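You operate a simulated robot arm through the tools that you are given. There is no shell and no other tool.

The job below is to be done with a simulated robot arm. You get a single attempt, and the scene is never put back.

JOB
Tap the top bar home, then peg it, and wipe off the glue.
Fine: the peg goes home in its hole; use the frame mallet and the glue pad, and put both back; strike no finger. What is to be rubbed or washed off counts as gone when no trace of it is left.

The check looks at the end state, three seconds after you hand in, the way a careful person would. Anything else that was tipped, shoved, dropped, spilled or broken makes it a failure.

ROBOT AND FRAMES
A 6-joint arm with a two-finger parallel gripper, fixed in place. Base frame: the origin is on the floor under the middle of its stand, x ahead of it, y to its left, z up. Readings come in m, rad, newtons and seconds.
With the tool pointing down near the work surface it reaches from about 0.26 to 0.64 m from the base axis. Its first joint turns from -2.007 to 2.007 rad. Payload 3.43 kg.
The TCP is the grasp point between the finger pads, 0.034 m short of the fingertips. In the tool frame z runs along the fingers and y along their closing line. Largest opening 0.128 m; finger width 0.024, thickness 0.012; the body of the gripper, 0.048 by 0.13 m, starts 0.096 m behind the TCP.
Orientation is that of the tool frame in the base frame, as a unit quaternion [x, y, z, w]. With the fingers straight down and closing along the base's y, the tool's x points along the base's -x, its y along +y and its z along -z.

CONTROLS
- The arm moves only by the tool nudge_tool. Its argument "increments" is a list of rows, each an object of numbers (a shift or turn left out is 0, a gripper value left out holds the last): "wx", "wy", "wz": the turn, a rotation vector about the tool's x, y, z in rad; "x", "y", "z": the shift along the tool's x, y, z in m; "claw": the opening in per cent of the stroke, from 0 (shut) to 100 (fully open). In form: [{"wx": .., "wy": .., "wz": .., "x": .., "y": .., "z": .., "claw": ..}, ...]. A call has 1 to 20 rows; each row shifts and turns the commanded pose from where the row before left it, along the tool's axes as they then stand. Rows are played at 5 a second. More than 0.05 m and 0.15 rad between two rows, or a gripper value outside its range, and nothing of the call is played. A pose out of reach is approached as far as the arm can. The call stops where the force on the tool passes 40 N (or 10 N more than at its start, if that is more) or the arm is blocked; 0.2 s more then pass. The fingers move at their own pace (about 0.153 m/s each) and stop on an object; they squeeze with about 39 N. The grip force told is the motor's: it shows also when the fingers shut on nothing. Time passes only in rows, and 0.2 s behind the last, so rows that do not move let the fingers close. It gives the time, the measured TCP pose, the force on the tool (base axes), the opening and the grip force at its end, in the units of the frame above (readings bear some noise), with the torque about the TCP (base axes, N m) and any sound that the robot's microphone picked up.
- Cameras (640 x 400 px; columns grow to the right, rows downward): "scene" is fixed at [0.0518, -0.499, 1.5302]; the picture's right is [0.96, -0.27, 0.00], its down [-0.18, -0.63, -0.76] and it looks along [0.21, 0.73, -0.65] (base axes); focal length 214 px, centre (320, 200). "wrist" rides on the gripper at [0.076, -0.011, -0.16] in the tool frame; the picture's right is [0.15, 0.99, 0.00], its down [-0.88, 0.13, -0.46] and it looks along [-0.45, 0.07, 0.89] (tool axes); focal length 234 px, centre (320, 200). There is no depth. A picture from a camera that has moved, and an enlarged one, comes with that camera's place and axes in the base frame and with its lens.
- get_image(camera): a new picture of that camera. It takes no simulated time.
- raise_lower(by): slides the trunk up (or, below 0, down) by that many m; the arm rides with it, the base frame stays. It gives what a move gives, with no picture.
- enlarge(camera, box): a new picture of the part [left, top, right, bottom] of that camera's present view, enlarged. It takes no simulated time.
- finish_job(): hands the job in; it is judged then, once.

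Nothing tells you positions but the pictures and the camera data. Unless the task says otherwise, let go and move clear before handing in.

The tools are called after "Call:" by a JSON object that holds its "fn" and its "kwargs". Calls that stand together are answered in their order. nudge_tool: Moves the arm, as the interface text tells. Its arguments: {"type":"object","properties":{"increments":{"type":"array","items":{"type":"object","properties":{"wx":{"type":"number"},"wy":{"type":"number"},"wz":{"type":"number"},"x":{"type":"number"},"y":{"type":"number"},"z":{"type":"number"},"claw":{"type":"number"}}}}},"required":["increments"]} The other tools are called the same way: raise_lower (by) moves the trunk up or down; get_image (camera) takes a picture; enlarge (camera, box) takes an enlarged picture of a part of a camera's view; finish_job () hands the job in.

At the start:

```text
time_s: 0.0
position: [0.069, -0.3673, 1.3429]
ee_rot: [-0.001, 1.0, 0.0, 0.0]
ft_force: [-0.6, 0.4, -0.2]
ft_torque: [0.0, 0.05, -0.03]
width: 0.1281
gripper_force: 0.0
trunk travel left (down, up): [-0.925, 0.065]
```

scene: 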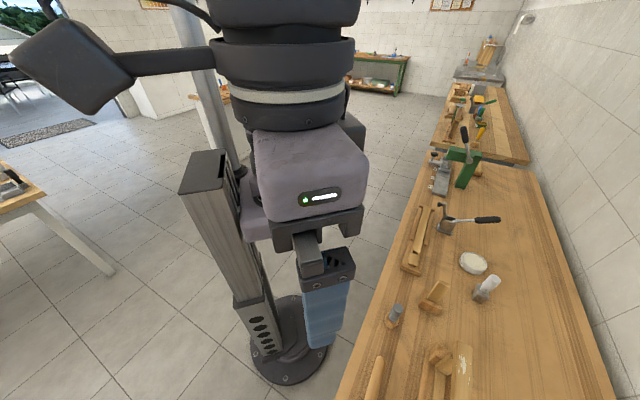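
wrist: 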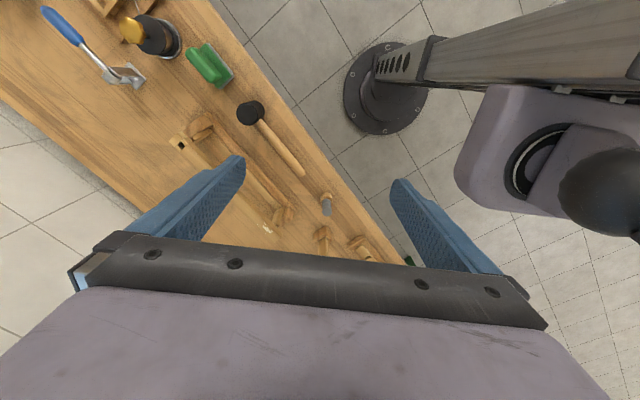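

The wrist view shows a bench with a mallet, a wooden frame part, a peg and blocks. I'll look closer at both views before moving anything.

Call:
{"fn": "enlarge", "kwargs": {"camera": "wrist", "box": [0, 0, 320, 200]}}

Call:
{"fn": "enlarge", "kwargs": {"camera": "wrist", "box": [160, 80, 420, 280]}}

Call:
{"fn": "enlarge", "kwargs": {"camera": "scene", "box": [340, 150, 640, 400]}}

Call:
{"fn": "enlarge", "kwargs": {"camera": "scene", "box": [400, 20, 560, 200]}}

```text
2.00 times, centred on (160, 100) of wrist
camera zoom: at [-0.0068, -0.3796, 1.5016], right [-0.15, 0.99, 0.0], down [0.88, 0.13, 0.46], along [0.45, 0.07, -0.89], focal length 468 px, centre (640, 400)
```

zoom: 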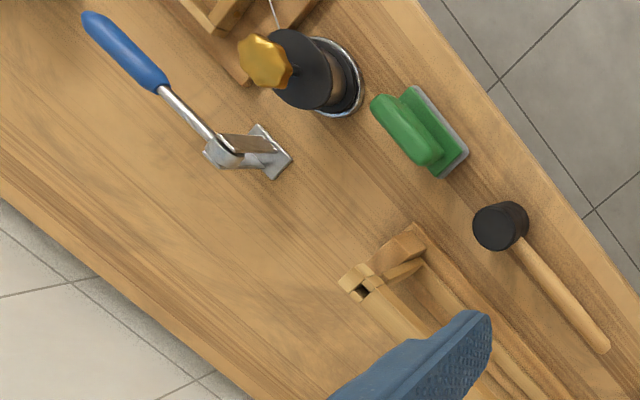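

```text
2.00 times, centred on (290, 180) of wrist
camera zoom: at [-0.0068, -0.3796, 1.5016], right [-0.15, 0.99, 0.0], down [0.88, 0.13, 0.46], along [0.45, 0.07, -0.89], focal length 468 px, centre (380, 240)
```

zoom: 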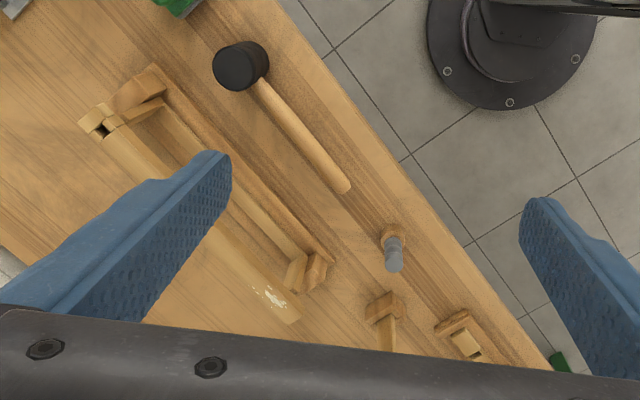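

```text
1.60 times, centred on (490, 275) of scene
camera zoom: at [0.0518, -0.499, 1.5302], right [0.96, -0.27, 0.0], down [-0.18, -0.63, -0.76], along [0.21, 0.73, -0.65], focal length 343 px, centre (48, 80)
```

zoom: 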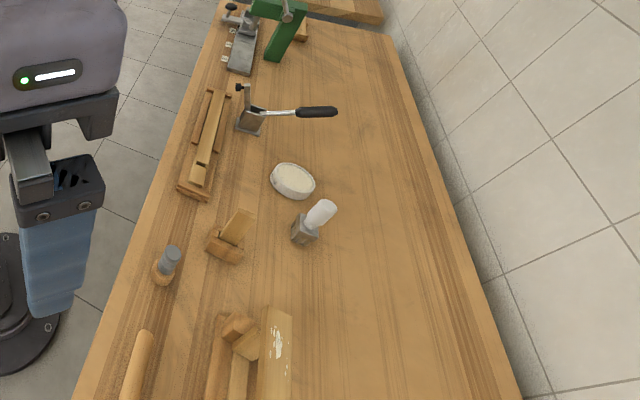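

```text
2.22 times, centred on (480, 110) of scene
camera zoom: at [0.0518, -0.499, 1.5302], right [0.96, -0.27, 0.0], down [-0.18, -0.63, -0.76], along [0.21, 0.73, -0.65], focal length 477 px, centre (-36, 400)
```

zoom: 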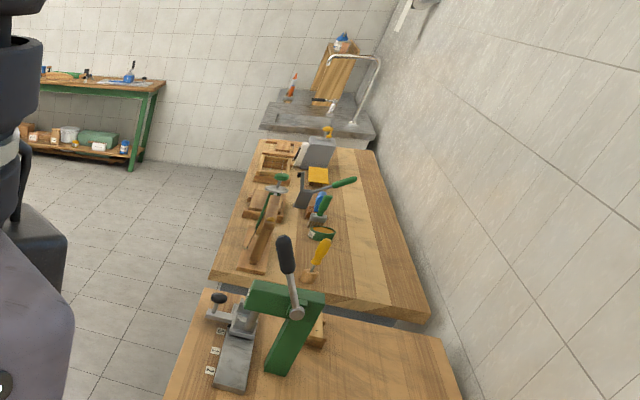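

The mallet lies at about (0.10..0.27, -0.56..-0.39) on a bench whose top is near z≈0.79. The frame is behind it, about 0.69 m out along the -45° direction. I'll turn the tool so the wrist camera faces the bench squarely.

Call:
{"fn": "nudge_tool", "kwargs": {"increments": [{"wz": 0.131}, {"wz": 0.131}, {"wz": 0.131}, {"wz": 0.131}, {"wz": 0.131}, {"wz": 0.131}, {"y": 0.02}, {"y": 0.02}]}}

Call:
{"fn": "get_image", "kwargs": {"camera": "wrist"}}

```text
time_s: 1.8
position: [0.098, -0.338, 1.3428]
ee_rot: [0.383, 0.924, 0.0, -0.001]
ft_force: [0.2, -0.6, -0.1]
ft_torque: [0.02, 0.0, -0.02]
width: 0.1278
gripper_force: 0.2
trunk travel left (down, up): [-0.925, 0.065]
```

```text
taken
camera wrist: at [0.0367, -0.293, 1.5016], right [0.6, 0.8, 0.0], down [0.71, -0.53, 0.46], along [0.37, -0.27, -0.89], focal length 234 px, centre (320, 200)
```

wrist: 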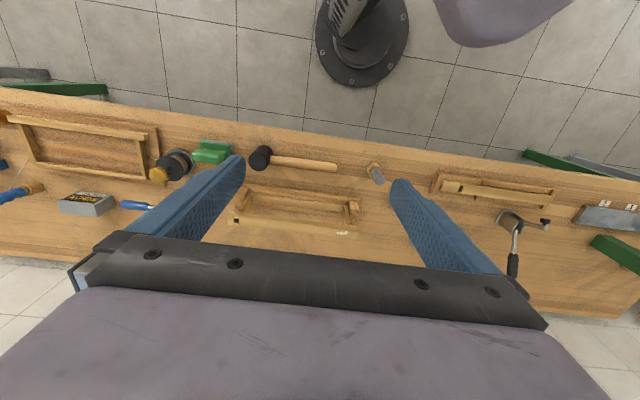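

The bench now lies across the view, with the frame in front and the mallet and a green pad on the near side. I'll enlarge the key areas.

Call:
{"fn": "enlarge", "kwargs": {"camera": "wrist", "box": [200, 130, 400, 250]}}

Call:
{"fn": "enlarge", "kwargs": {"camera": "wrist", "box": [0, 80, 240, 230]}}

Call:
{"fn": "enlarge", "kwargs": {"camera": "wrist", "box": [340, 140, 640, 320]}}

Call:
{"fn": "get_image", "kwargs": {"camera": "scene"}}

```text
3.20 times, centred on (300, 190) of wrist
camera zoom: at [0.0367, -0.293, 1.5016], right [0.6, 0.8, 0.0], down [0.71, -0.53, 0.46], along [0.37, -0.27, -0.89], focal length 749 px, centre (384, 232)
```

zoom: 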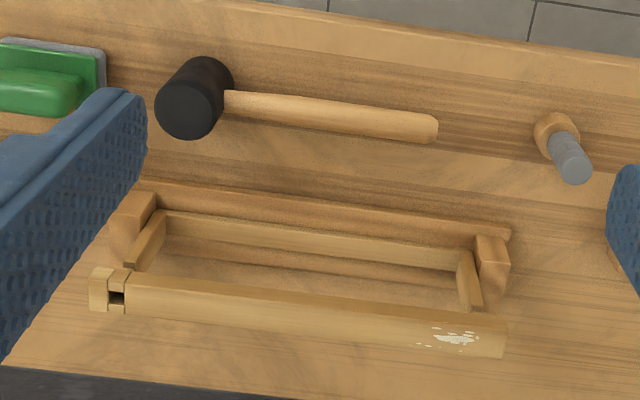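

```text
2.67 times, centred on (120, 155) of wrist
camera zoom: at [0.0367, -0.293, 1.5016], right [0.6, 0.8, 0.0], down [0.71, -0.53, 0.46], along [0.37, -0.27, -0.89], focal length 624 px, centre (853, 320)
```

zoom: 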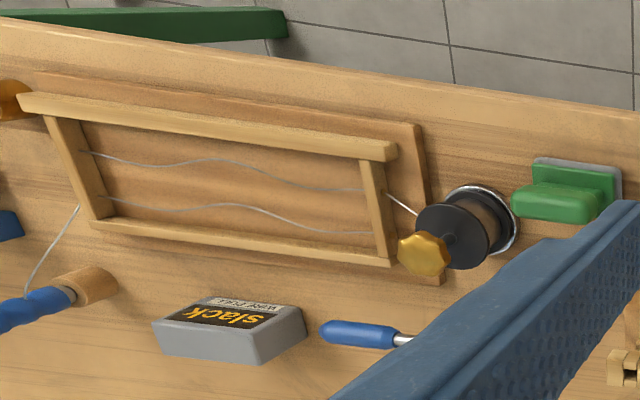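

```text
2.13 times, centred on (490, 230) of wrist
camera zoom: at [0.0367, -0.293, 1.5016], right [0.6, 0.8, 0.0], down [0.71, -0.53, 0.46], along [0.37, -0.27, -0.89], focal length 500 px, centre (-43, 136)
```

zoom: 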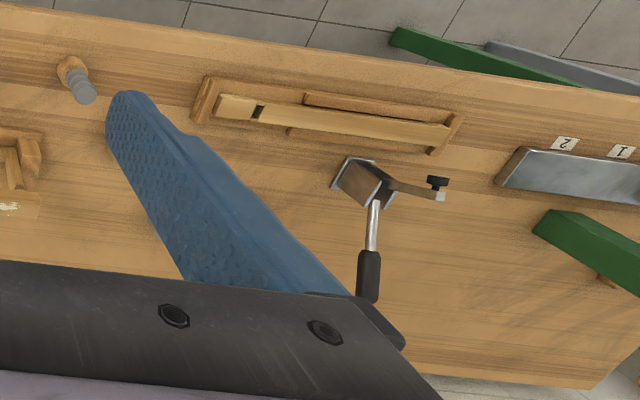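

```text
taken
```

scene: 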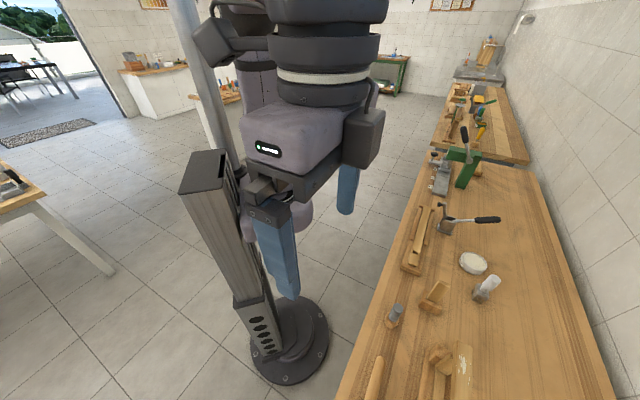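

I'll lower the trunk and move in for closer views of the frame, peg and pads before committing to identities.

Call:
{"fn": "raise_lower", "kwargs": {"by": -0.25}}

Call:
{"fn": "get_image", "kwargs": {"camera": "wrist"}}

```text
time_s: 4.4
position: [0.0985, -0.3392, 1.0931]
ee_rot: [0.384, 0.923, 0.0, 0.0]
ft_force: [0.2, 0.4, 0.1]
ft_torque: [0.01, 0.0, 0.0]
width: 0.128
gripper_force: 0.0
trunk travel left (down, up): [-0.675, 0.315]
```

```text
taken
camera wrist: at [0.0364, -0.2934, 1.2517], right [0.6, 0.8, 0.0], down [0.71, -0.53, 0.46], along [0.37, -0.27, -0.89], focal length 234 px, centre (320, 200)
```

wrist: 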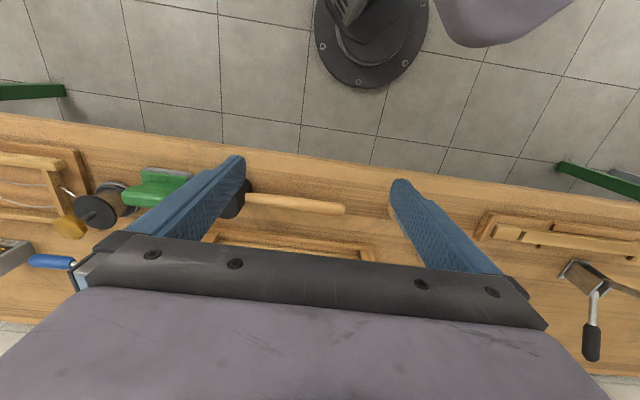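

I'll move outward so the frame sits between the fingers in the wrist view.

Call:
{"fn": "nudge_tool", "kwargs": {"increments": [{"x": -0.03}, {"x": -0.03}, {"x": -0.03}, {"x": -0.03}, {"x": -0.03}]}}

Call:
{"fn": "get_image", "kwargs": {"camera": "wrist"}}

Call:
{"fn": "enlarge", "kwargs": {"camera": "wrist", "box": [180, 60, 440, 240]}}

Call:
{"fn": "enlarge", "kwargs": {"camera": "wrist", "box": [0, 40, 240, 200]}}

Call:
{"fn": "enlarge", "kwargs": {"camera": "wrist", "box": [380, 60, 640, 240]}}

```text
time_s: 5.6
position: [0.2044, -0.4457, 1.0915]
ee_rot: [0.384, 0.923, 0.0, -0.001]
ft_force: [0.0, 0.1, 0.5]
ft_torque: [0.03, 0.02, 0.03]
width: 0.128
gripper_force: 0.1
trunk travel left (down, up): [-0.675, 0.315]
```

```text
taken
camera wrist: at [0.1429, -0.4007, 1.2499], right [0.6, 0.8, 0.0], down [0.71, -0.53, 0.45], along [0.36, -0.27, -0.89], focal length 234 px, centre (320, 200)
```

wrist: 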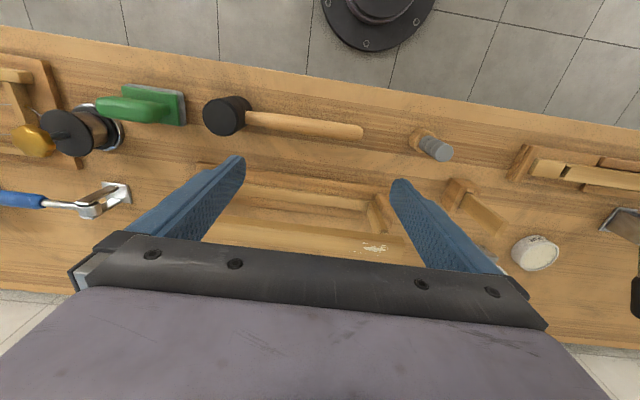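

```text
2.22 times, centred on (310, 150) of wrist
camera zoom: at [0.1429, -0.4007, 1.2499], right [0.6, 0.8, 0.0], down [0.71, -0.53, 0.45], along [0.36, -0.27, -0.89], focal length 520 px, centre (342, 311)
```

zoom: 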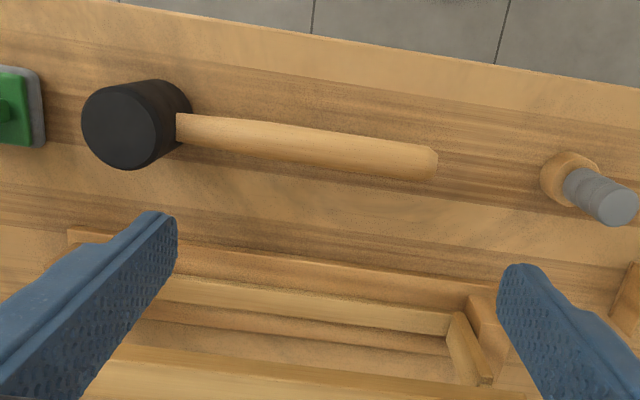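

```text
2.50 times, centred on (120, 120) of wrist
camera zoom: at [0.1429, -0.4007, 1.2499], right [0.6, 0.8, 0.0], down [0.71, -0.53, 0.45], along [0.36, -0.27, -0.89], focal length 585 px, centre (820, 400)
```

zoom: 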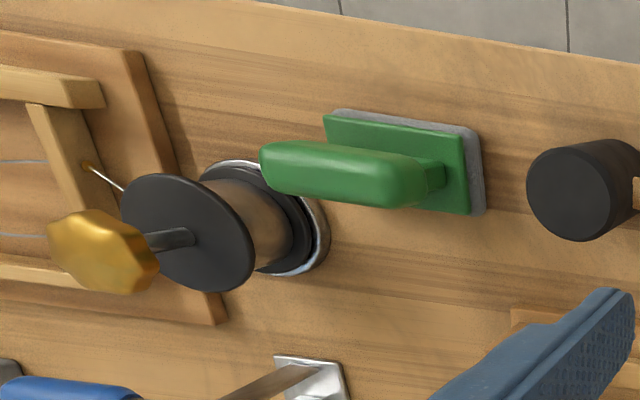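

```text
2.22 times, centred on (510, 150) of wrist
camera zoom: at [0.1429, -0.4007, 1.2499], right [0.6, 0.8, 0.0], down [0.71, -0.53, 0.45], along [0.36, -0.27, -0.89], focal length 520 px, centre (-102, 311)
```

zoom: 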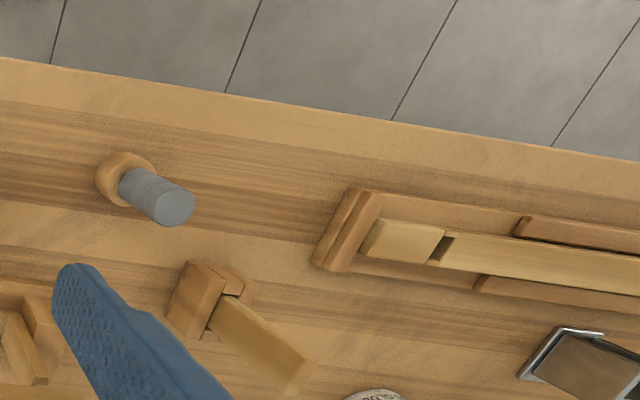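

The green-handled grey pad looks like the glue pad. I'll tilt the camera outward to see the frame from the side and tell heights apart.

Call:
{"fn": "nudge_tool", "kwargs": {"increments": [{"x": 0.04, "wy": -0.14}, {"x": 0.04, "wy": -0.14}, {"wy": -0.14}, {"wy": -0.14}, {"wy": -0.1}]}}

Call:
{"fn": "get_image", "kwargs": {"camera": "wrist"}}

Call:
{"fn": "enlarge", "kwargs": {"camera": "wrist", "box": [200, 140, 440, 290]}}

```text
time_s: 6.8
position: [0.1472, -0.3886, 1.0874]
ee_rot: [0.363, 0.873, -0.127, 0.3]
ft_force: [0.9, -0.4, 0.0]
ft_torque: [-0.01, -0.01, -0.02]
width: 0.1278
gripper_force: 0.1
trunk travel left (down, up): [-0.675, 0.315]
```

```text
taken
camera wrist: at [0.0281, -0.2846, 1.1658], right [0.62, 0.78, -0.09], down [0.39, -0.2, 0.9], along [0.68, -0.59, -0.42], focal length 234 px, centre (320, 200)
```

wrist: 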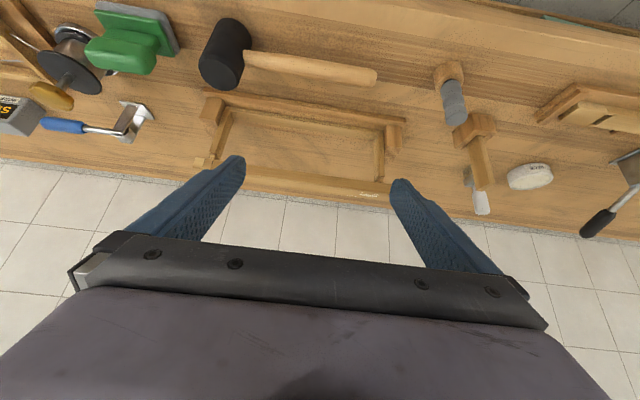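

```text
2.67 times, centred on (320, 215) of wrist
camera zoom: at [0.0281, -0.2846, 1.1658], right [0.62, 0.78, -0.09], down [0.39, -0.2, 0.9], along [0.68, -0.59, -0.42], focal length 624 px, centre (320, 160)
```

zoom: 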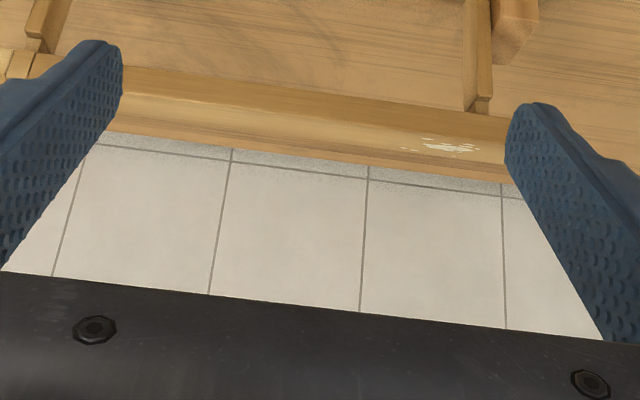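

The frame stands upright: base plank and posts at the bottom, top bar (with glue) on top. The wrist view is upside down, so image-down is world-up. I'll zoom the scene camera on the small objects.

Call:
{"fn": "enlarge", "kwargs": {"camera": "scene", "box": [370, 230, 530, 340]}}

Call:
{"fn": "enlarge", "kwargs": {"camera": "scene", "box": [330, 310, 530, 400]}}

Call:
{"fn": "enlarge", "kwargs": {"camera": "wrist", "box": [400, 40, 580, 230]}}

Call:
{"fn": "enlarge", "kwargs": {"camera": "wrist", "box": [180, 80, 420, 220]}}

```text
3.64 times, centred on (450, 285) of scene
camera zoom: at [0.0518, -0.499, 1.5302], right [0.96, -0.27, 0.0], down [-0.18, -0.63, -0.76], along [0.21, 0.73, -0.65], focal length 780 px, centre (-153, -109)
```

zoom: 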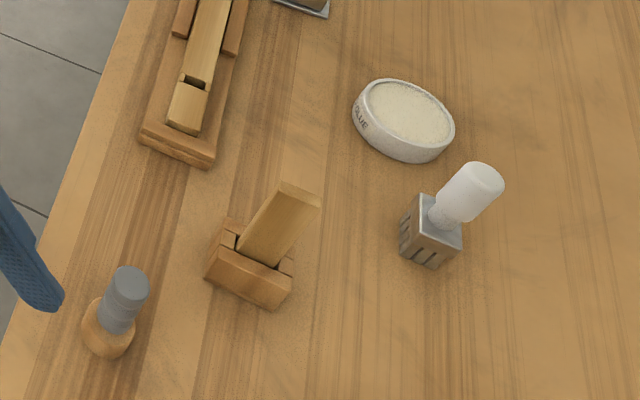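

```text
3.20 times, centred on (430, 355) of scene
camera zoom: at [0.0518, -0.499, 1.5302], right [0.96, -0.27, 0.0], down [-0.18, -0.63, -0.76], along [0.21, 0.73, -0.65], focal length 686 px, centre (-32, -296)
```

zoom: 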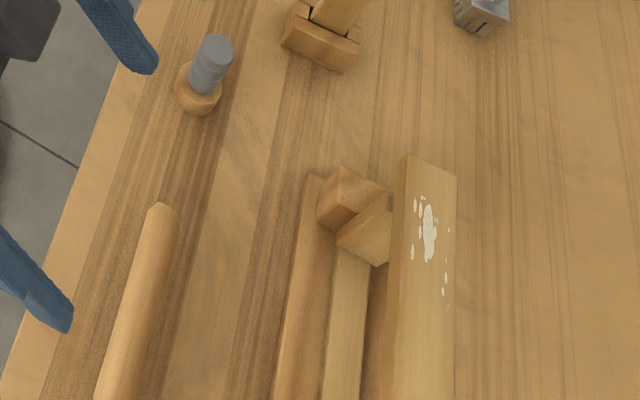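

```text
2.11 times, centred on (490, 135) of wrist
camera zoom: at [0.0281, -0.2846, 1.1658], right [0.62, 0.78, -0.09], down [0.39, -0.2, 0.9], along [0.68, -0.59, -0.42], focal length 493 px, centre (-38, 337)
```

zoom: 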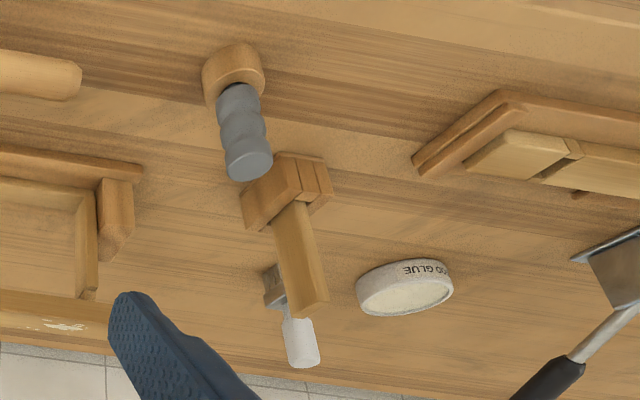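

```text
2.67 times, centred on (300, 150) of wrist
camera zoom: at [0.0281, -0.2846, 1.1658], right [0.62, 0.78, -0.09], down [0.39, -0.2, 0.9], along [0.68, -0.59, -0.42], focal length 624 px, centre (373, 333)
```

zoom: 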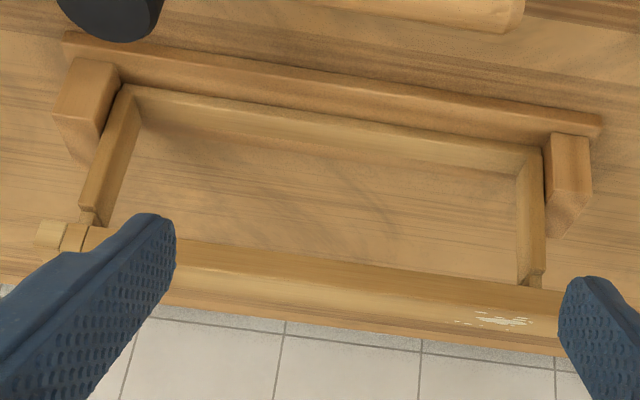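

The frame's top bar is at z≈0.975, around (0.36,-0.465) at the glued end. A wooden bar stands in a block near (0.47,-0.30), and a grey ridged thing at (0.33,-0.31). I'll untilt and look closely at those two.

Call:
{"fn": "nudge_tool", "kwargs": {"increments": [{"wy": 0.14}, {"wy": 0.14}, {"wy": 0.14}, {"wy": 0.14}, {"wy": 0.1}, {"y": 0.045}, {"y": 0.045}, {"y": 0.045}, {"y": 0.045}, {"y": 0.045}, {"x": -0.02}]}}

Call:
{"fn": "get_image", "kwargs": {"camera": "wrist"}}

Call:
{"fn": "enlarge", "kwargs": {"camera": "wrist", "box": [220, 80, 420, 240]}}

```text
time_s: 9.2
position: [0.3221, -0.2435, 1.0879]
ee_rot: [0.383, 0.924, 0.001, 0.0]
ft_force: [-0.2, 0.4, -0.8]
ft_torque: [0.03, 0.01, 0.0]
width: 0.1281
gripper_force: 0.0
trunk travel left (down, up): [-0.675, 0.315]
```

```text
taken
camera wrist: at [0.2604, -0.198, 1.2462], right [0.6, 0.8, 0.0], down [0.71, -0.53, 0.46], along [0.37, -0.27, -0.89], focal length 234 px, centre (320, 200)
```

wrist: 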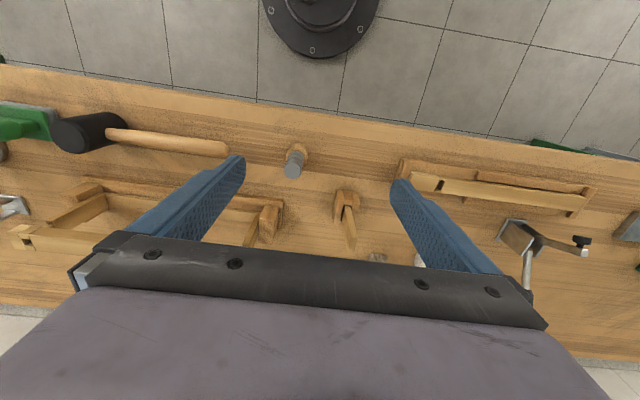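

```text
2.50 times, centred on (320, 160) of wrist
camera zoom: at [0.2604, -0.198, 1.2462], right [0.6, 0.8, 0.0], down [0.71, -0.53, 0.46], along [0.37, -0.27, -0.89], focal length 585 px, centre (320, 300)
```

zoom: 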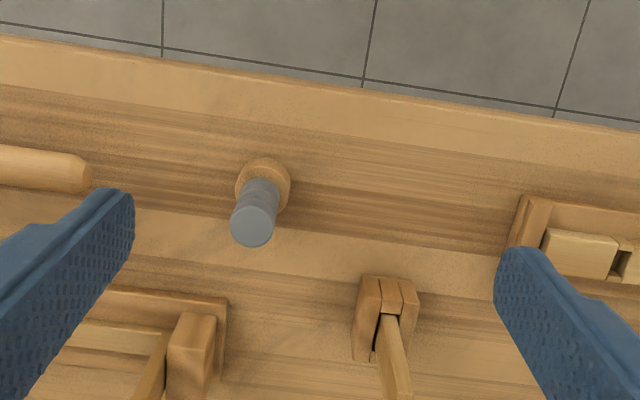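

The thin wooden stick in the slotted block is a likely peg. I'll move closer to it for a sharp look.

Call:
{"fn": "raise_lower", "kwargs": {"by": -0.08}}

Call:
{"fn": "nudge_tool", "kwargs": {"increments": [{"x": -0.04, "y": 0.02}, {"x": -0.03, "y": 0.02}]}}

Call:
{"fn": "enlarge", "kwargs": {"camera": "wrist", "box": [240, 80, 400, 240]}}

Call:
{"fn": "get_image", "kwargs": {"camera": "wrist"}}

```text
time_s: 10.3
position: [0.3208, -0.2436, 1.0077]
ee_rot: [0.383, 0.924, 0.0, 0.001]
ft_force: [-0.2, 0.8, 0.2]
ft_torque: [0.01, 0.0, -0.03]
width: 0.1281
gripper_force: 0.0
trunk travel left (down, up): [-0.595, 0.395]
```

```text
time_s: 10.9
position: [0.3999, -0.2666, 1.0071]
ee_rot: [0.384, 0.923, 0.001, -0.001]
ft_force: [0.2, -0.7, 0.4]
ft_torque: [-0.02, 0.03, 0.03]
width: 0.128
gripper_force: 0.1
trunk travel left (down, up): [-0.595, 0.395]
```

```text
2.50 times, centred on (320, 160) of wrist
camera zoom: at [0.3392, -0.22, 1.1654], right [0.6, 0.8, 0.0], down [0.71, -0.53, 0.45], along [0.36, -0.27, -0.89], focal length 585 px, centre (320, 300)
```

zoom: 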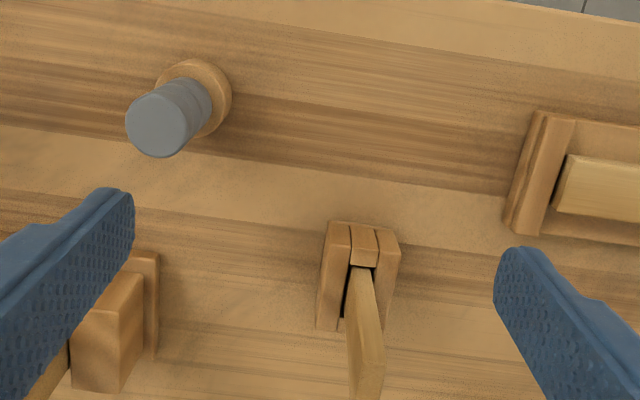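

```text
taken
camera wrist: at [0.3392, -0.22, 1.1654], right [0.6, 0.8, 0.0], down [0.71, -0.53, 0.45], along [0.36, -0.27, -0.89], focal length 234 px, centre (320, 200)
```

wrist: 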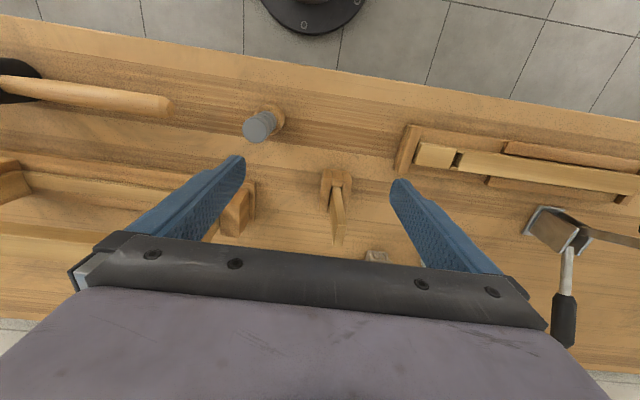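

Now I'll go up and along to inspect the left end of the top bar and its hole.

Call:
{"fn": "raise_lower", "kwargs": {"by": 0.12}}

Call:
{"fn": "nudge_tool", "kwargs": {"increments": [{"y": -0.045}, {"y": -0.045}, {"y": -0.045}, {"y": -0.045}, {"y": -0.045}, {"y": -0.045}, {"y": -0.045}, {"y": -0.045}, {"y": -0.045}, {"y": -0.03}]}}

Call:
{"fn": "get_image", "kwargs": {"camera": "wrist"}}

Call:
{"fn": "enlarge", "kwargs": {"camera": "wrist", "box": [240, 100, 400, 260]}}

```text
time_s: 12.4
position: [0.3994, -0.2659, 1.1272]
ee_rot: [0.383, 0.924, 0.0, -0.001]
ft_force: [0.1, -0.5, 0.8]
ft_torque: [0.01, 0.03, -0.01]
width: 0.1284
gripper_force: 0.0
trunk travel left (down, up): [-0.715, 0.275]
```

```text
time_s: 14.7
position: [0.0869, -0.5189, 1.0912]
ee_rot: [0.382, 0.924, 0.0, 0.0]
ft_force: [0.2, 0.2, -1.1]
ft_torque: [0.03, 0.01, -0.01]
width: 0.1279
gripper_force: 0.0
out of reach, approached as far as the arm can: row 8, 9, 10
trunk travel left (down, up): [-0.715, 0.275]
```

```text
taken
camera wrist: at [0.0253, -0.4738, 1.2504], right [0.6, 0.8, 0.0], down [0.71, -0.53, 0.46], along [0.37, -0.27, -0.89], focal length 234 px, centre (320, 200)
```

wrist: 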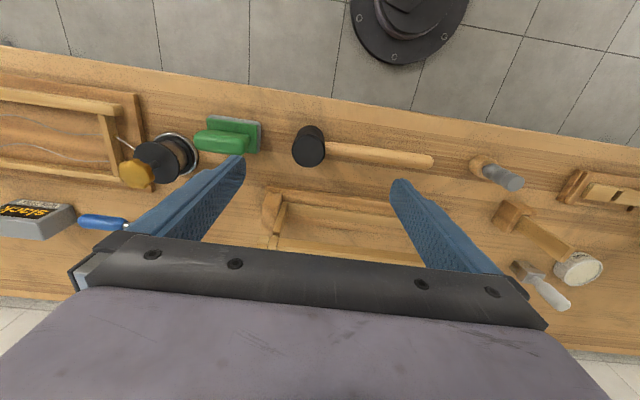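

```text
2.50 times, centred on (320, 180) of wrist
camera zoom: at [0.0253, -0.4738, 1.2504], right [0.6, 0.8, 0.0], down [0.71, -0.53, 0.46], along [0.37, -0.27, -0.89], focal length 585 px, centre (320, 250)
```

zoom: 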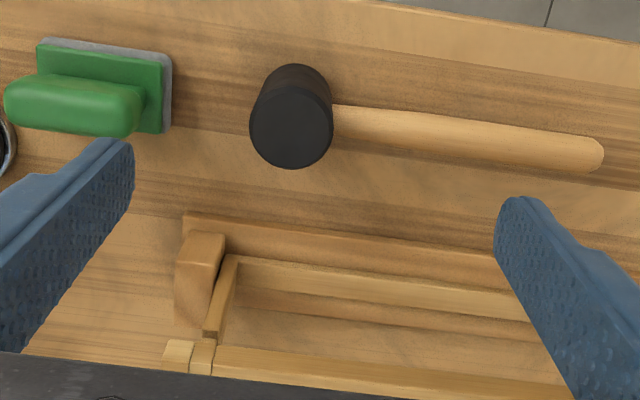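

The arm ran to its reach limit at this height. I'll raise the trunk and lower the tool within the arm's own range to gain reach.

Call:
{"fn": "raise_lower", "kwargs": {"by": 0.2}}

Call:
{"fn": "nudge_tool", "kwargs": {"increments": [{"z": 0.04}, {"z": 0.04}, {"z": 0.04}, {"z": 0.04}, {"z": 0.04}]}}

Call:
{"fn": "get_image", "kwargs": {"camera": "wrist"}}

```text
time_s: 16.8
position: [0.0877, -0.5201, 1.2931]
ee_rot: [0.384, 0.923, 0.001, 0.0]
ft_force: [0.5, 1.1, 0.3]
ft_torque: [-0.02, 0.0, -0.02]
width: 0.1281
gripper_force: 0.1
trunk travel left (down, up): [-0.915, 0.075]
```

```text
time_s: 18.0
position: [0.0882, -0.5203, 1.091]
ee_rot: [0.383, 0.924, 0.0, 0.001]
ft_force: [0.2, -1.0, -0.8]
ft_torque: [0.01, -0.03, 0.02]
width: 0.1281
gripper_force: 0.1
trunk travel left (down, up): [-0.915, 0.075]
```

```text
taken
camera wrist: at [0.0269, -0.4752, 1.2497], right [0.6, 0.8, 0.0], down [0.71, -0.53, 0.46], along [0.37, -0.27, -0.89], focal length 234 px, centre (320, 200)
```

wrist: 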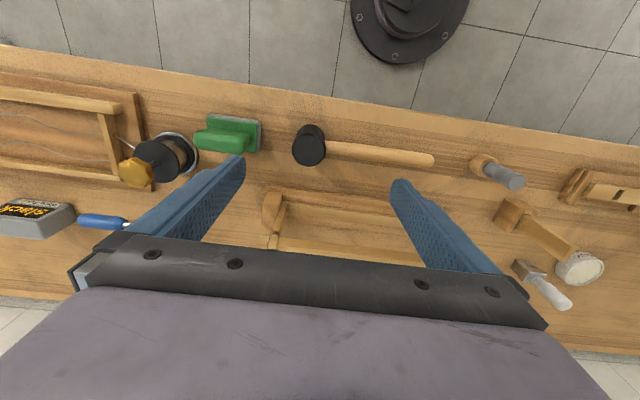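

Reach is recovered. I'll step outward over the left end of the bar.

Call:
{"fn": "nudge_tool", "kwargs": {"increments": [{"x": -0.03, "y": -0.015}, {"x": -0.03, "y": -0.015}, {"x": -0.03}]}}

Call:
{"fn": "get_image", "kwargs": {"camera": "wrist"}}

Call:
{"fn": "enlarge", "kwargs": {"camera": "wrist", "box": [200, 100, 400, 260]}}

```text
time_s: 18.8
position: [0.1214, -0.5883, 1.0918]
ee_rot: [0.382, 0.924, 0.001, -0.001]
ft_force: [0.4, 0.1, -0.5]
ft_torque: [-0.04, 0.04, -0.01]
width: 0.1281
gripper_force: 0.1
out of reach, approached as far as the arm can: row 3
trunk travel left (down, up): [-0.915, 0.075]
```

```text
taken
camera wrist: at [0.0608, -0.543, 1.2502], right [0.6, 0.8, 0.0], down [0.71, -0.53, 0.45], along [0.37, -0.27, -0.89], focal length 234 px, centre (320, 200)
```

wrist: 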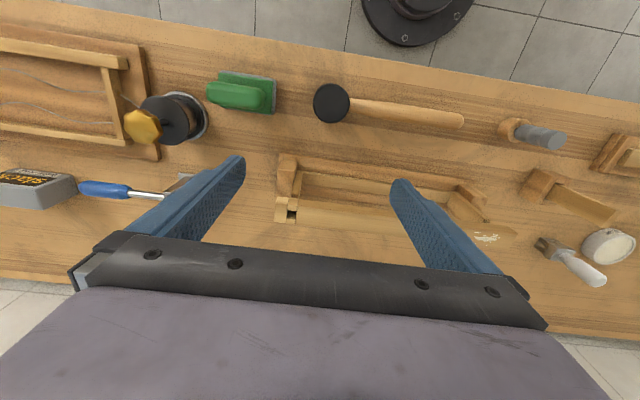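

```text
2.50 times, centred on (300, 180) of wrist
camera zoom: at [0.0608, -0.543, 1.2502], right [0.6, 0.8, 0.0], down [0.71, -0.53, 0.45], along [0.37, -0.27, -0.89], focal length 585 px, centre (370, 250)
```

zoom: 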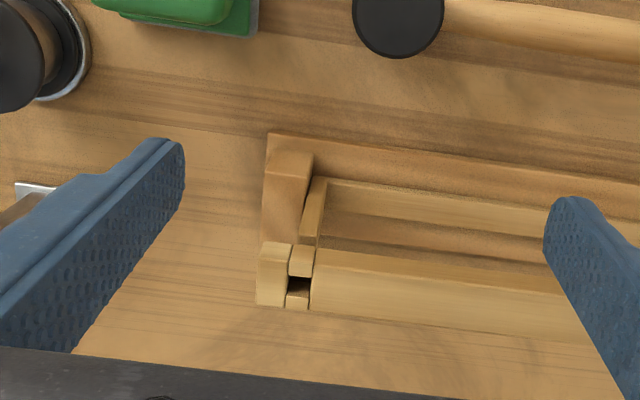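

The hole is at the left end of the bar, between two small blocks, and the stick should be its peg. Now a closer look at the right end and other tools from this view.

Call:
{"fn": "enlarge", "kwargs": {"camera": "wrist", "box": [420, 150, 640, 300]}}

Call:
{"fn": "enlarge", "kwargs": {"camera": "wrist", "box": [0, 30, 300, 220]}}

Call:
{"fn": "enlarge", "kwargs": {"camera": "wrist", "box": [260, 180, 340, 240]}}

Call:
{"fn": "enlarge", "kwargs": {"camera": "scene", "box": [380, 330, 500, 400]}}

```text
2.67 times, centred on (530, 225) of wrist
camera zoom: at [0.0608, -0.543, 1.2502], right [0.6, 0.8, 0.0], down [0.71, -0.53, 0.45], along [0.37, -0.27, -0.89], focal length 624 px, centre (-240, 133)
```

zoom: 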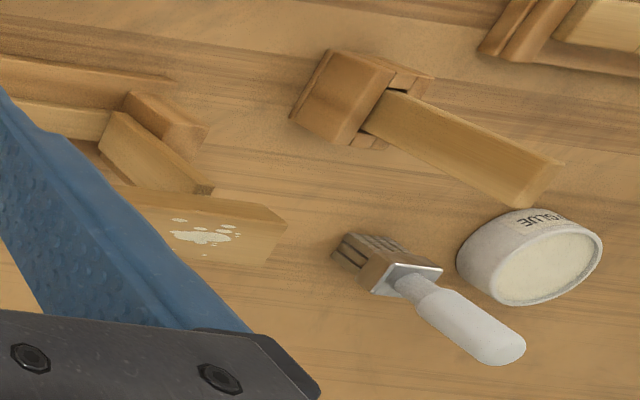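

```text
2.11 times, centred on (150, 125) of wrist
camera zoom: at [0.0608, -0.543, 1.2502], right [0.6, 0.8, 0.0], down [0.71, -0.53, 0.45], along [0.37, -0.27, -0.89], focal length 493 px, centre (678, 358)
```

zoom: 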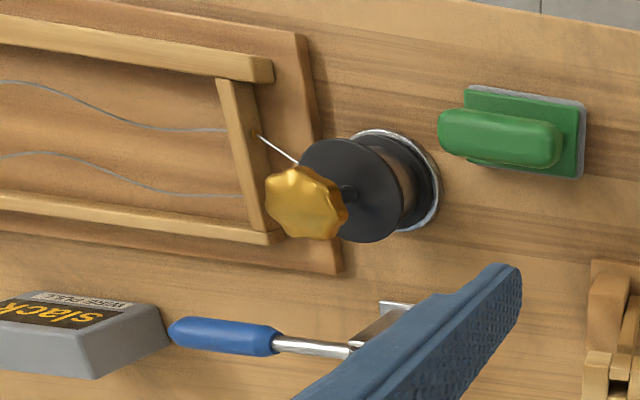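

```text
6.67 times, centred on (300, 210) of wrist
camera zoom: at [0.0608, -0.543, 1.2502], right [0.6, 0.8, 0.0], down [0.71, -0.53, 0.45], along [0.37, -0.27, -0.89], focal length 1561 px, centre (453, 133)
```

zoom: 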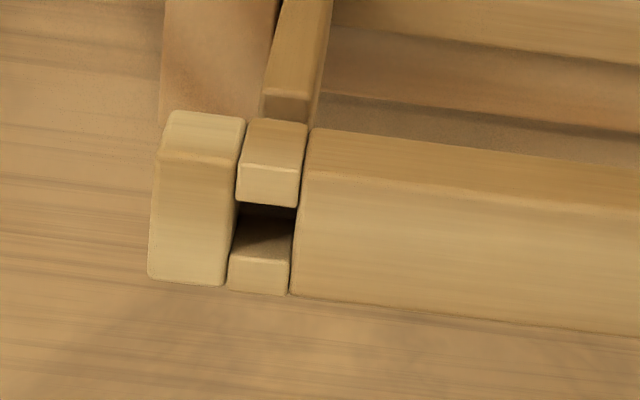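

```text
5.33 times, centred on (440, 365) of scene
camera zoom: at [0.0518, -0.499, 1.5302], right [0.96, -0.27, 0.0], down [-0.18, -0.63, -0.76], along [0.21, 0.73, -0.65], focal length 1144 px, centre (-320, -680)
```

zoom: 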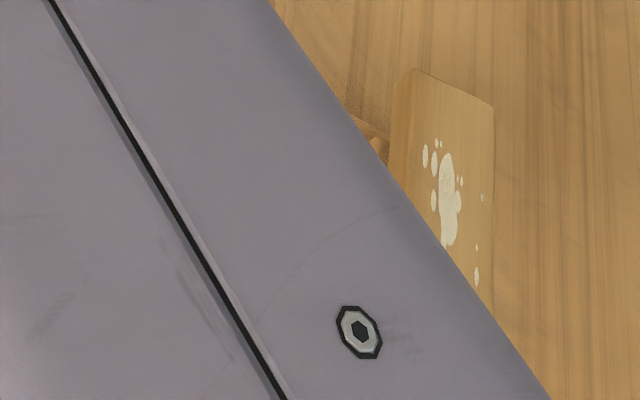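

Enlarging renders real detail, so I'll zoom hard on the stick and its block, the right station, and the grey thing.

Call:
{"fn": "enlarge", "kwargs": {"camera": "wrist", "box": [515, 160, 625, 230]}}

Call:
{"fn": "enlarge", "kwargs": {"camera": "scene", "box": [405, 265, 465, 315]}}

Call:
{"fn": "enlarge", "kwargs": {"camera": "scene", "box": [390, 190, 470, 280]}}

Call:
{"fn": "enlarge", "kwargs": {"camera": "scene", "box": [370, 285, 420, 330]}}

```text
5.71 times, centred on (570, 195) of wrist
camera zoom: at [0.0608, -0.543, 1.2502], right [0.6, 0.8, 0.0], down [0.71, -0.53, 0.45], along [0.37, -0.27, -0.89], focal length 1338 px, centre (-1109, 229)
```

zoom: 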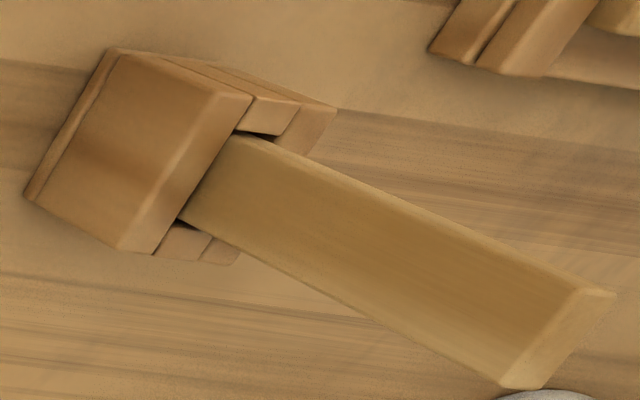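

```text
8.00 times, centred on (435, 290) of scene
camera zoom: at [0.0518, -0.499, 1.5302], right [0.96, -0.27, 0.0], down [-0.18, -0.63, -0.76], along [0.21, 0.73, -0.65], focal length 1716 px, centre (-600, -520)
```

zoom: 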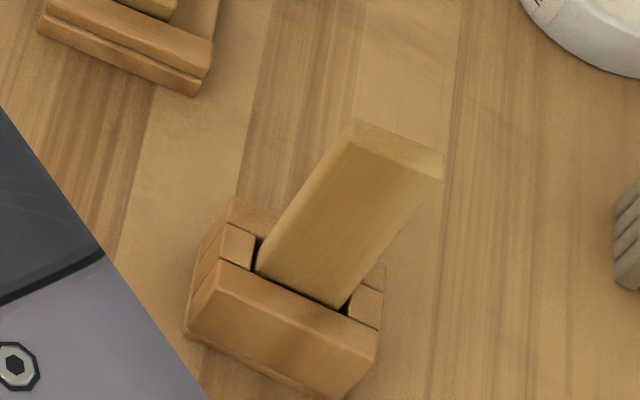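

```text
4.44 times, centred on (430, 235) of scene
camera zoom: at [0.0518, -0.499, 1.5302], right [0.96, -0.27, 0.0], down [-0.18, -0.63, -0.76], along [0.21, 0.73, -0.65], focal length 953 px, centre (-169, 44)
```

zoom: 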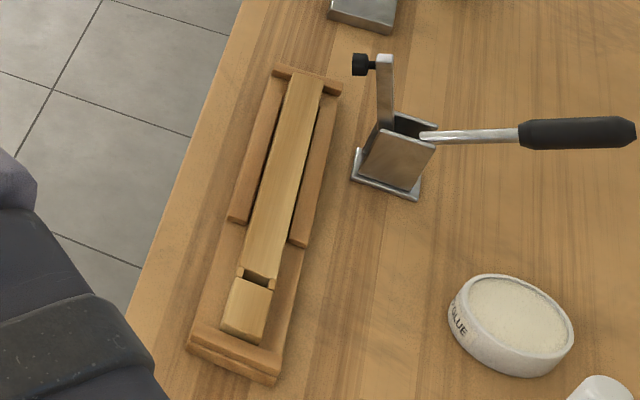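

```text
8.89 times, centred on (395, 308) of scene
camera zoom: at [0.0518, -0.499, 1.5302], right [0.96, -0.27, 0.0], down [-0.18, -0.63, -0.76], along [0.21, 0.73, -0.65], focal length 1906 px, centre (-347, -756)
```

zoom: 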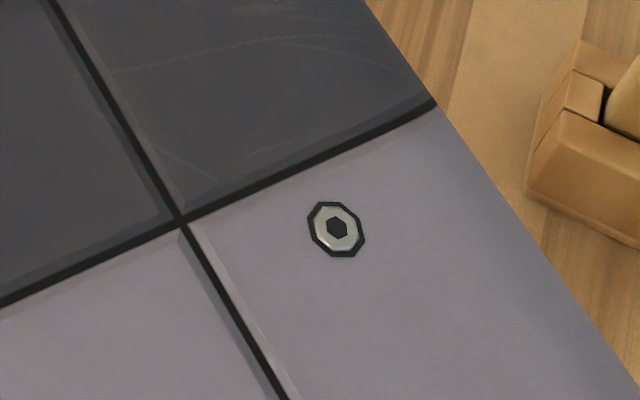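

The stick seems too wide (≈0.034×0.013) for the ≈0.012 square hole, so I won't assume it is the peg. I'll zoom on the grey thing and elsewhere for another candidate.

Call:
{"fn": "enlarge", "kwargs": {"camera": "wrist", "box": [490, 110, 580, 160]}}

Call:
{"fn": "enlarge", "kwargs": {"camera": "wrist", "box": [580, 120, 640, 180]}}

Call:
{"fn": "enlarge", "kwargs": {"camera": "scene", "box": [420, 60, 540, 190]}}

Call:
{"fn": "enlarge", "kwargs": {"camera": "wrist", "box": [0, 30, 130, 160]}}

```text
7.11 times, centred on (535, 135) of wrist
camera zoom: at [0.0608, -0.543, 1.2502], right [0.6, 0.8, 0.0], down [0.71, -0.53, 0.45], along [0.37, -0.27, -0.89], focal length 1665 px, centre (-1209, 662)
```

zoom: 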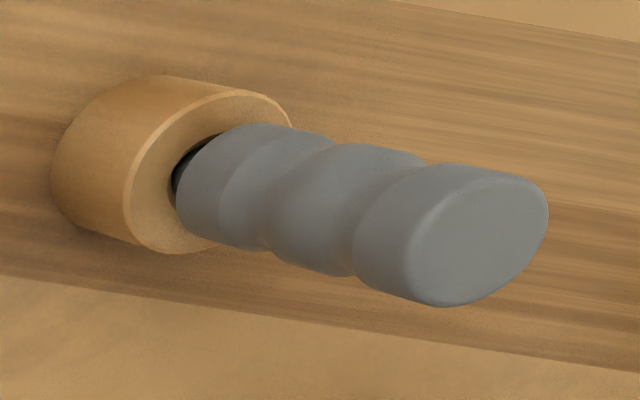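

```text
6.67 times, centred on (610, 150) of wrist
camera zoom: at [0.0608, -0.543, 1.2502], right [0.6, 0.8, 0.0], down [0.71, -0.53, 0.45], along [0.37, -0.27, -0.89], focal length 1561 px, centre (-1613, 533)
```

zoom: 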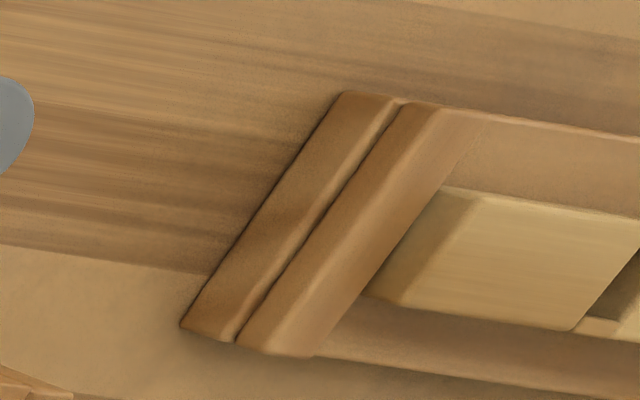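

```text
3.08 times, centred on (480, 125) of scene
camera zoom: at [0.0518, -0.499, 1.5302], right [0.96, -0.27, 0.0], down [-0.18, -0.63, -0.76], along [0.21, 0.73, -0.65], focal length 660 px, centre (-172, 431)
```

zoom: 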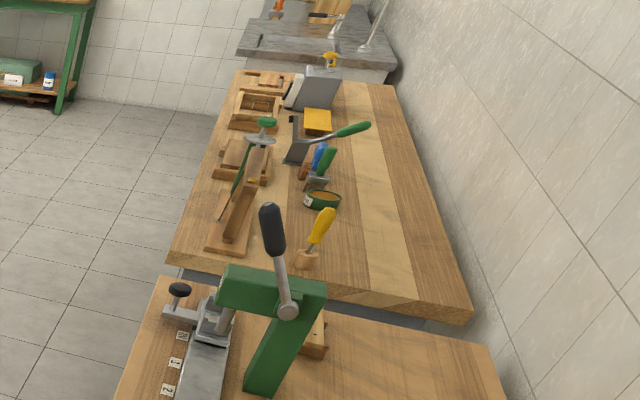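

```text
3.08 times, centred on (65, 95) of wrist
camera zoom: at [0.0608, -0.543, 1.2502], right [0.6, 0.8, 0.0], down [0.71, -0.53, 0.45], along [0.37, -0.27, -0.89], focal length 720 px, centre (1105, 523)
```

zoom: 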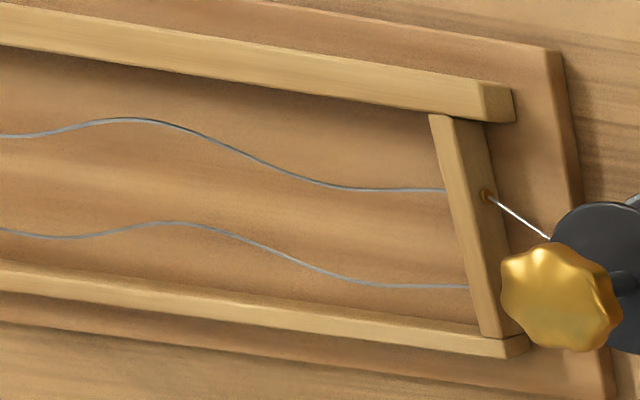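

The grey ridged thing is a handle standing in a round wooden socket. I'll zoom right into the hole in the top bar and the neck under it, and get a sharper view of each candidate.

Call:
{"fn": "enlarge", "kwargs": {"camera": "wrist", "box": [276, 196, 308, 226]}}

Call:
{"fn": "enlarge", "kwargs": {"camera": "wrist", "box": [440, 180, 530, 250]}}

Call:
{"fn": "enlarge", "kwargs": {"camera": "wrist", "box": [200, 60, 300, 120]}}

Call:
{"fn": "enlarge", "kwargs": {"camera": "wrist", "box": [300, 70, 480, 150]}}

```text
13.33 times, centred on (292, 211) of wrist
camera zoom: at [0.0608, -0.543, 1.2502], right [0.6, 0.8, 0.0], down [0.71, -0.53, 0.45], along [0.37, -0.27, -0.89], focal length 3122 px, centre (693, 53)
```

zoom: 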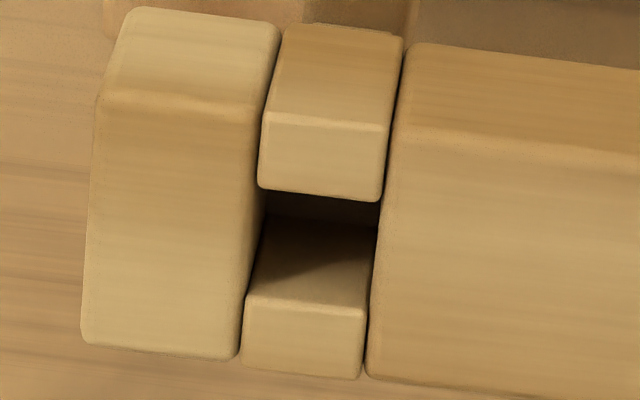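

```text
5.71 times, centred on (485, 215) of wrist
camera zoom: at [0.0608, -0.543, 1.2502], right [0.6, 0.8, 0.0], down [0.71, -0.53, 0.45], along [0.37, -0.27, -0.89], focal length 1338 px, centre (-623, 114)
```

zoom: 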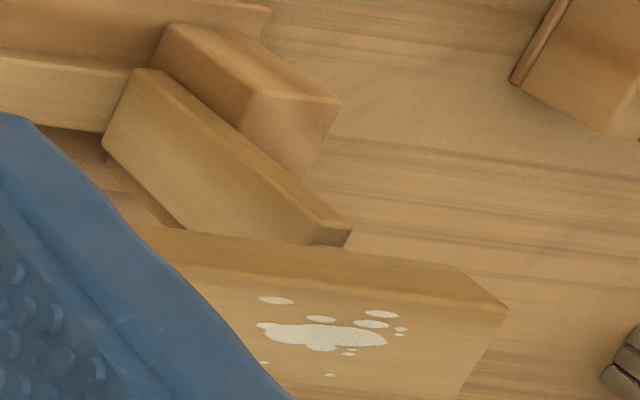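

```text
6.40 times, centred on (250, 90) of wrist
camera zoom: at [0.0608, -0.543, 1.2502], right [0.6, 0.8, 0.0], down [0.71, -0.53, 0.45], along [0.37, -0.27, -0.89], focal length 1499 px, centre (768, 904)
```

zoom: 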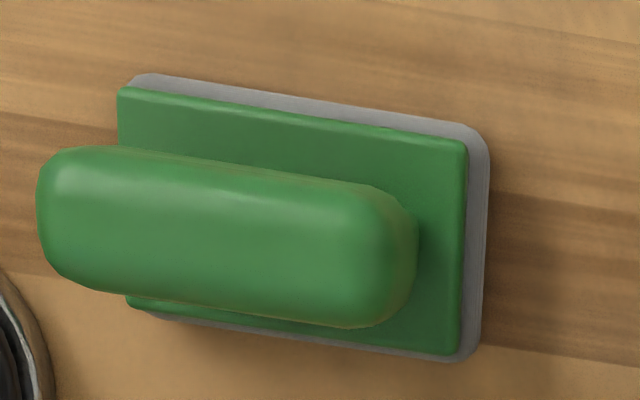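

```text
3.56 times, centred on (390, 110) of wrist
camera zoom: at [0.0608, -0.543, 1.2502], right [0.6, 0.8, 0.0], down [0.71, -0.53, 0.45], along [0.37, -0.27, -0.89], focal length 833 px, centre (71, 520)
```

zoom: 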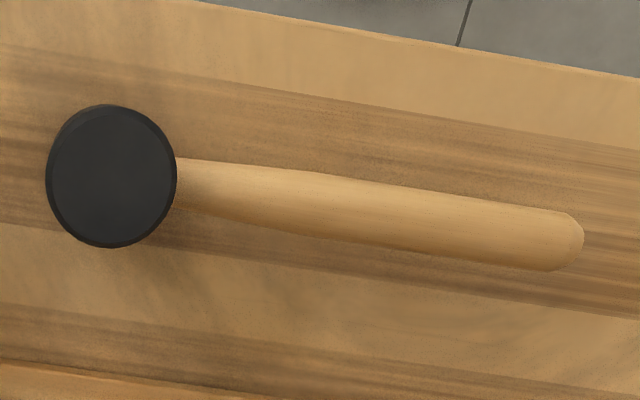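

The mallet head sits face-down on the bench with its handle horizontal, which is convenient. The peg is still uncertain, so I'll go look closely at the right-hand station and the stick from another side.

Call:
{"fn": "nudge_tool", "kwargs": {"increments": [{"x": 0.04, "y": 0.02}, {"y": 0.045}, {"y": 0.045}, {"y": 0.045}, {"y": 0.045}, {"y": 0.045}, {"y": 0.045}, {"y": 0.045}, {"y": 0.045}, {"y": 0.045}, {"y": 0.045}, {"y": 0.045}, {"y": 0.03}]}}

Call:
{"fn": "get_image", "kwargs": {"camera": "wrist"}}

```text
time_s: 21.6
position: [0.4812, -0.1764, 1.0898]
ee_rot: [0.383, 0.924, -0.001, -0.001]
ft_force: [0.0, 1.0, -0.7]
ft_torque: [-0.01, 0.0, 0.03]
width: 0.128
gripper_force: 0.0
trunk travel left (down, up): [-0.915, 0.075]
```

```text
taken
camera wrist: at [0.4189, -0.13, 1.249], right [0.6, 0.8, 0.0], down [0.71, -0.53, 0.46], along [0.36, -0.27, -0.89], focal length 234 px, centre (320, 200)
```

wrist: 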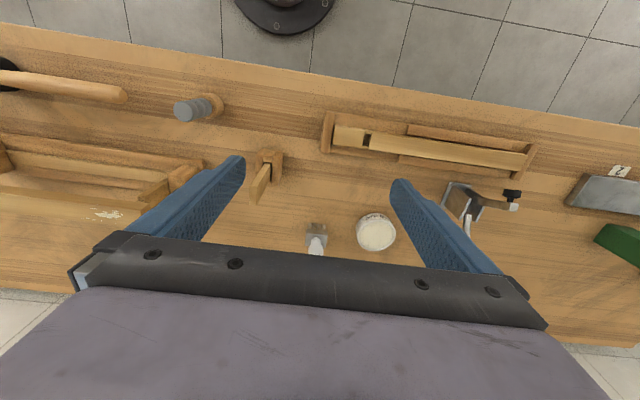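

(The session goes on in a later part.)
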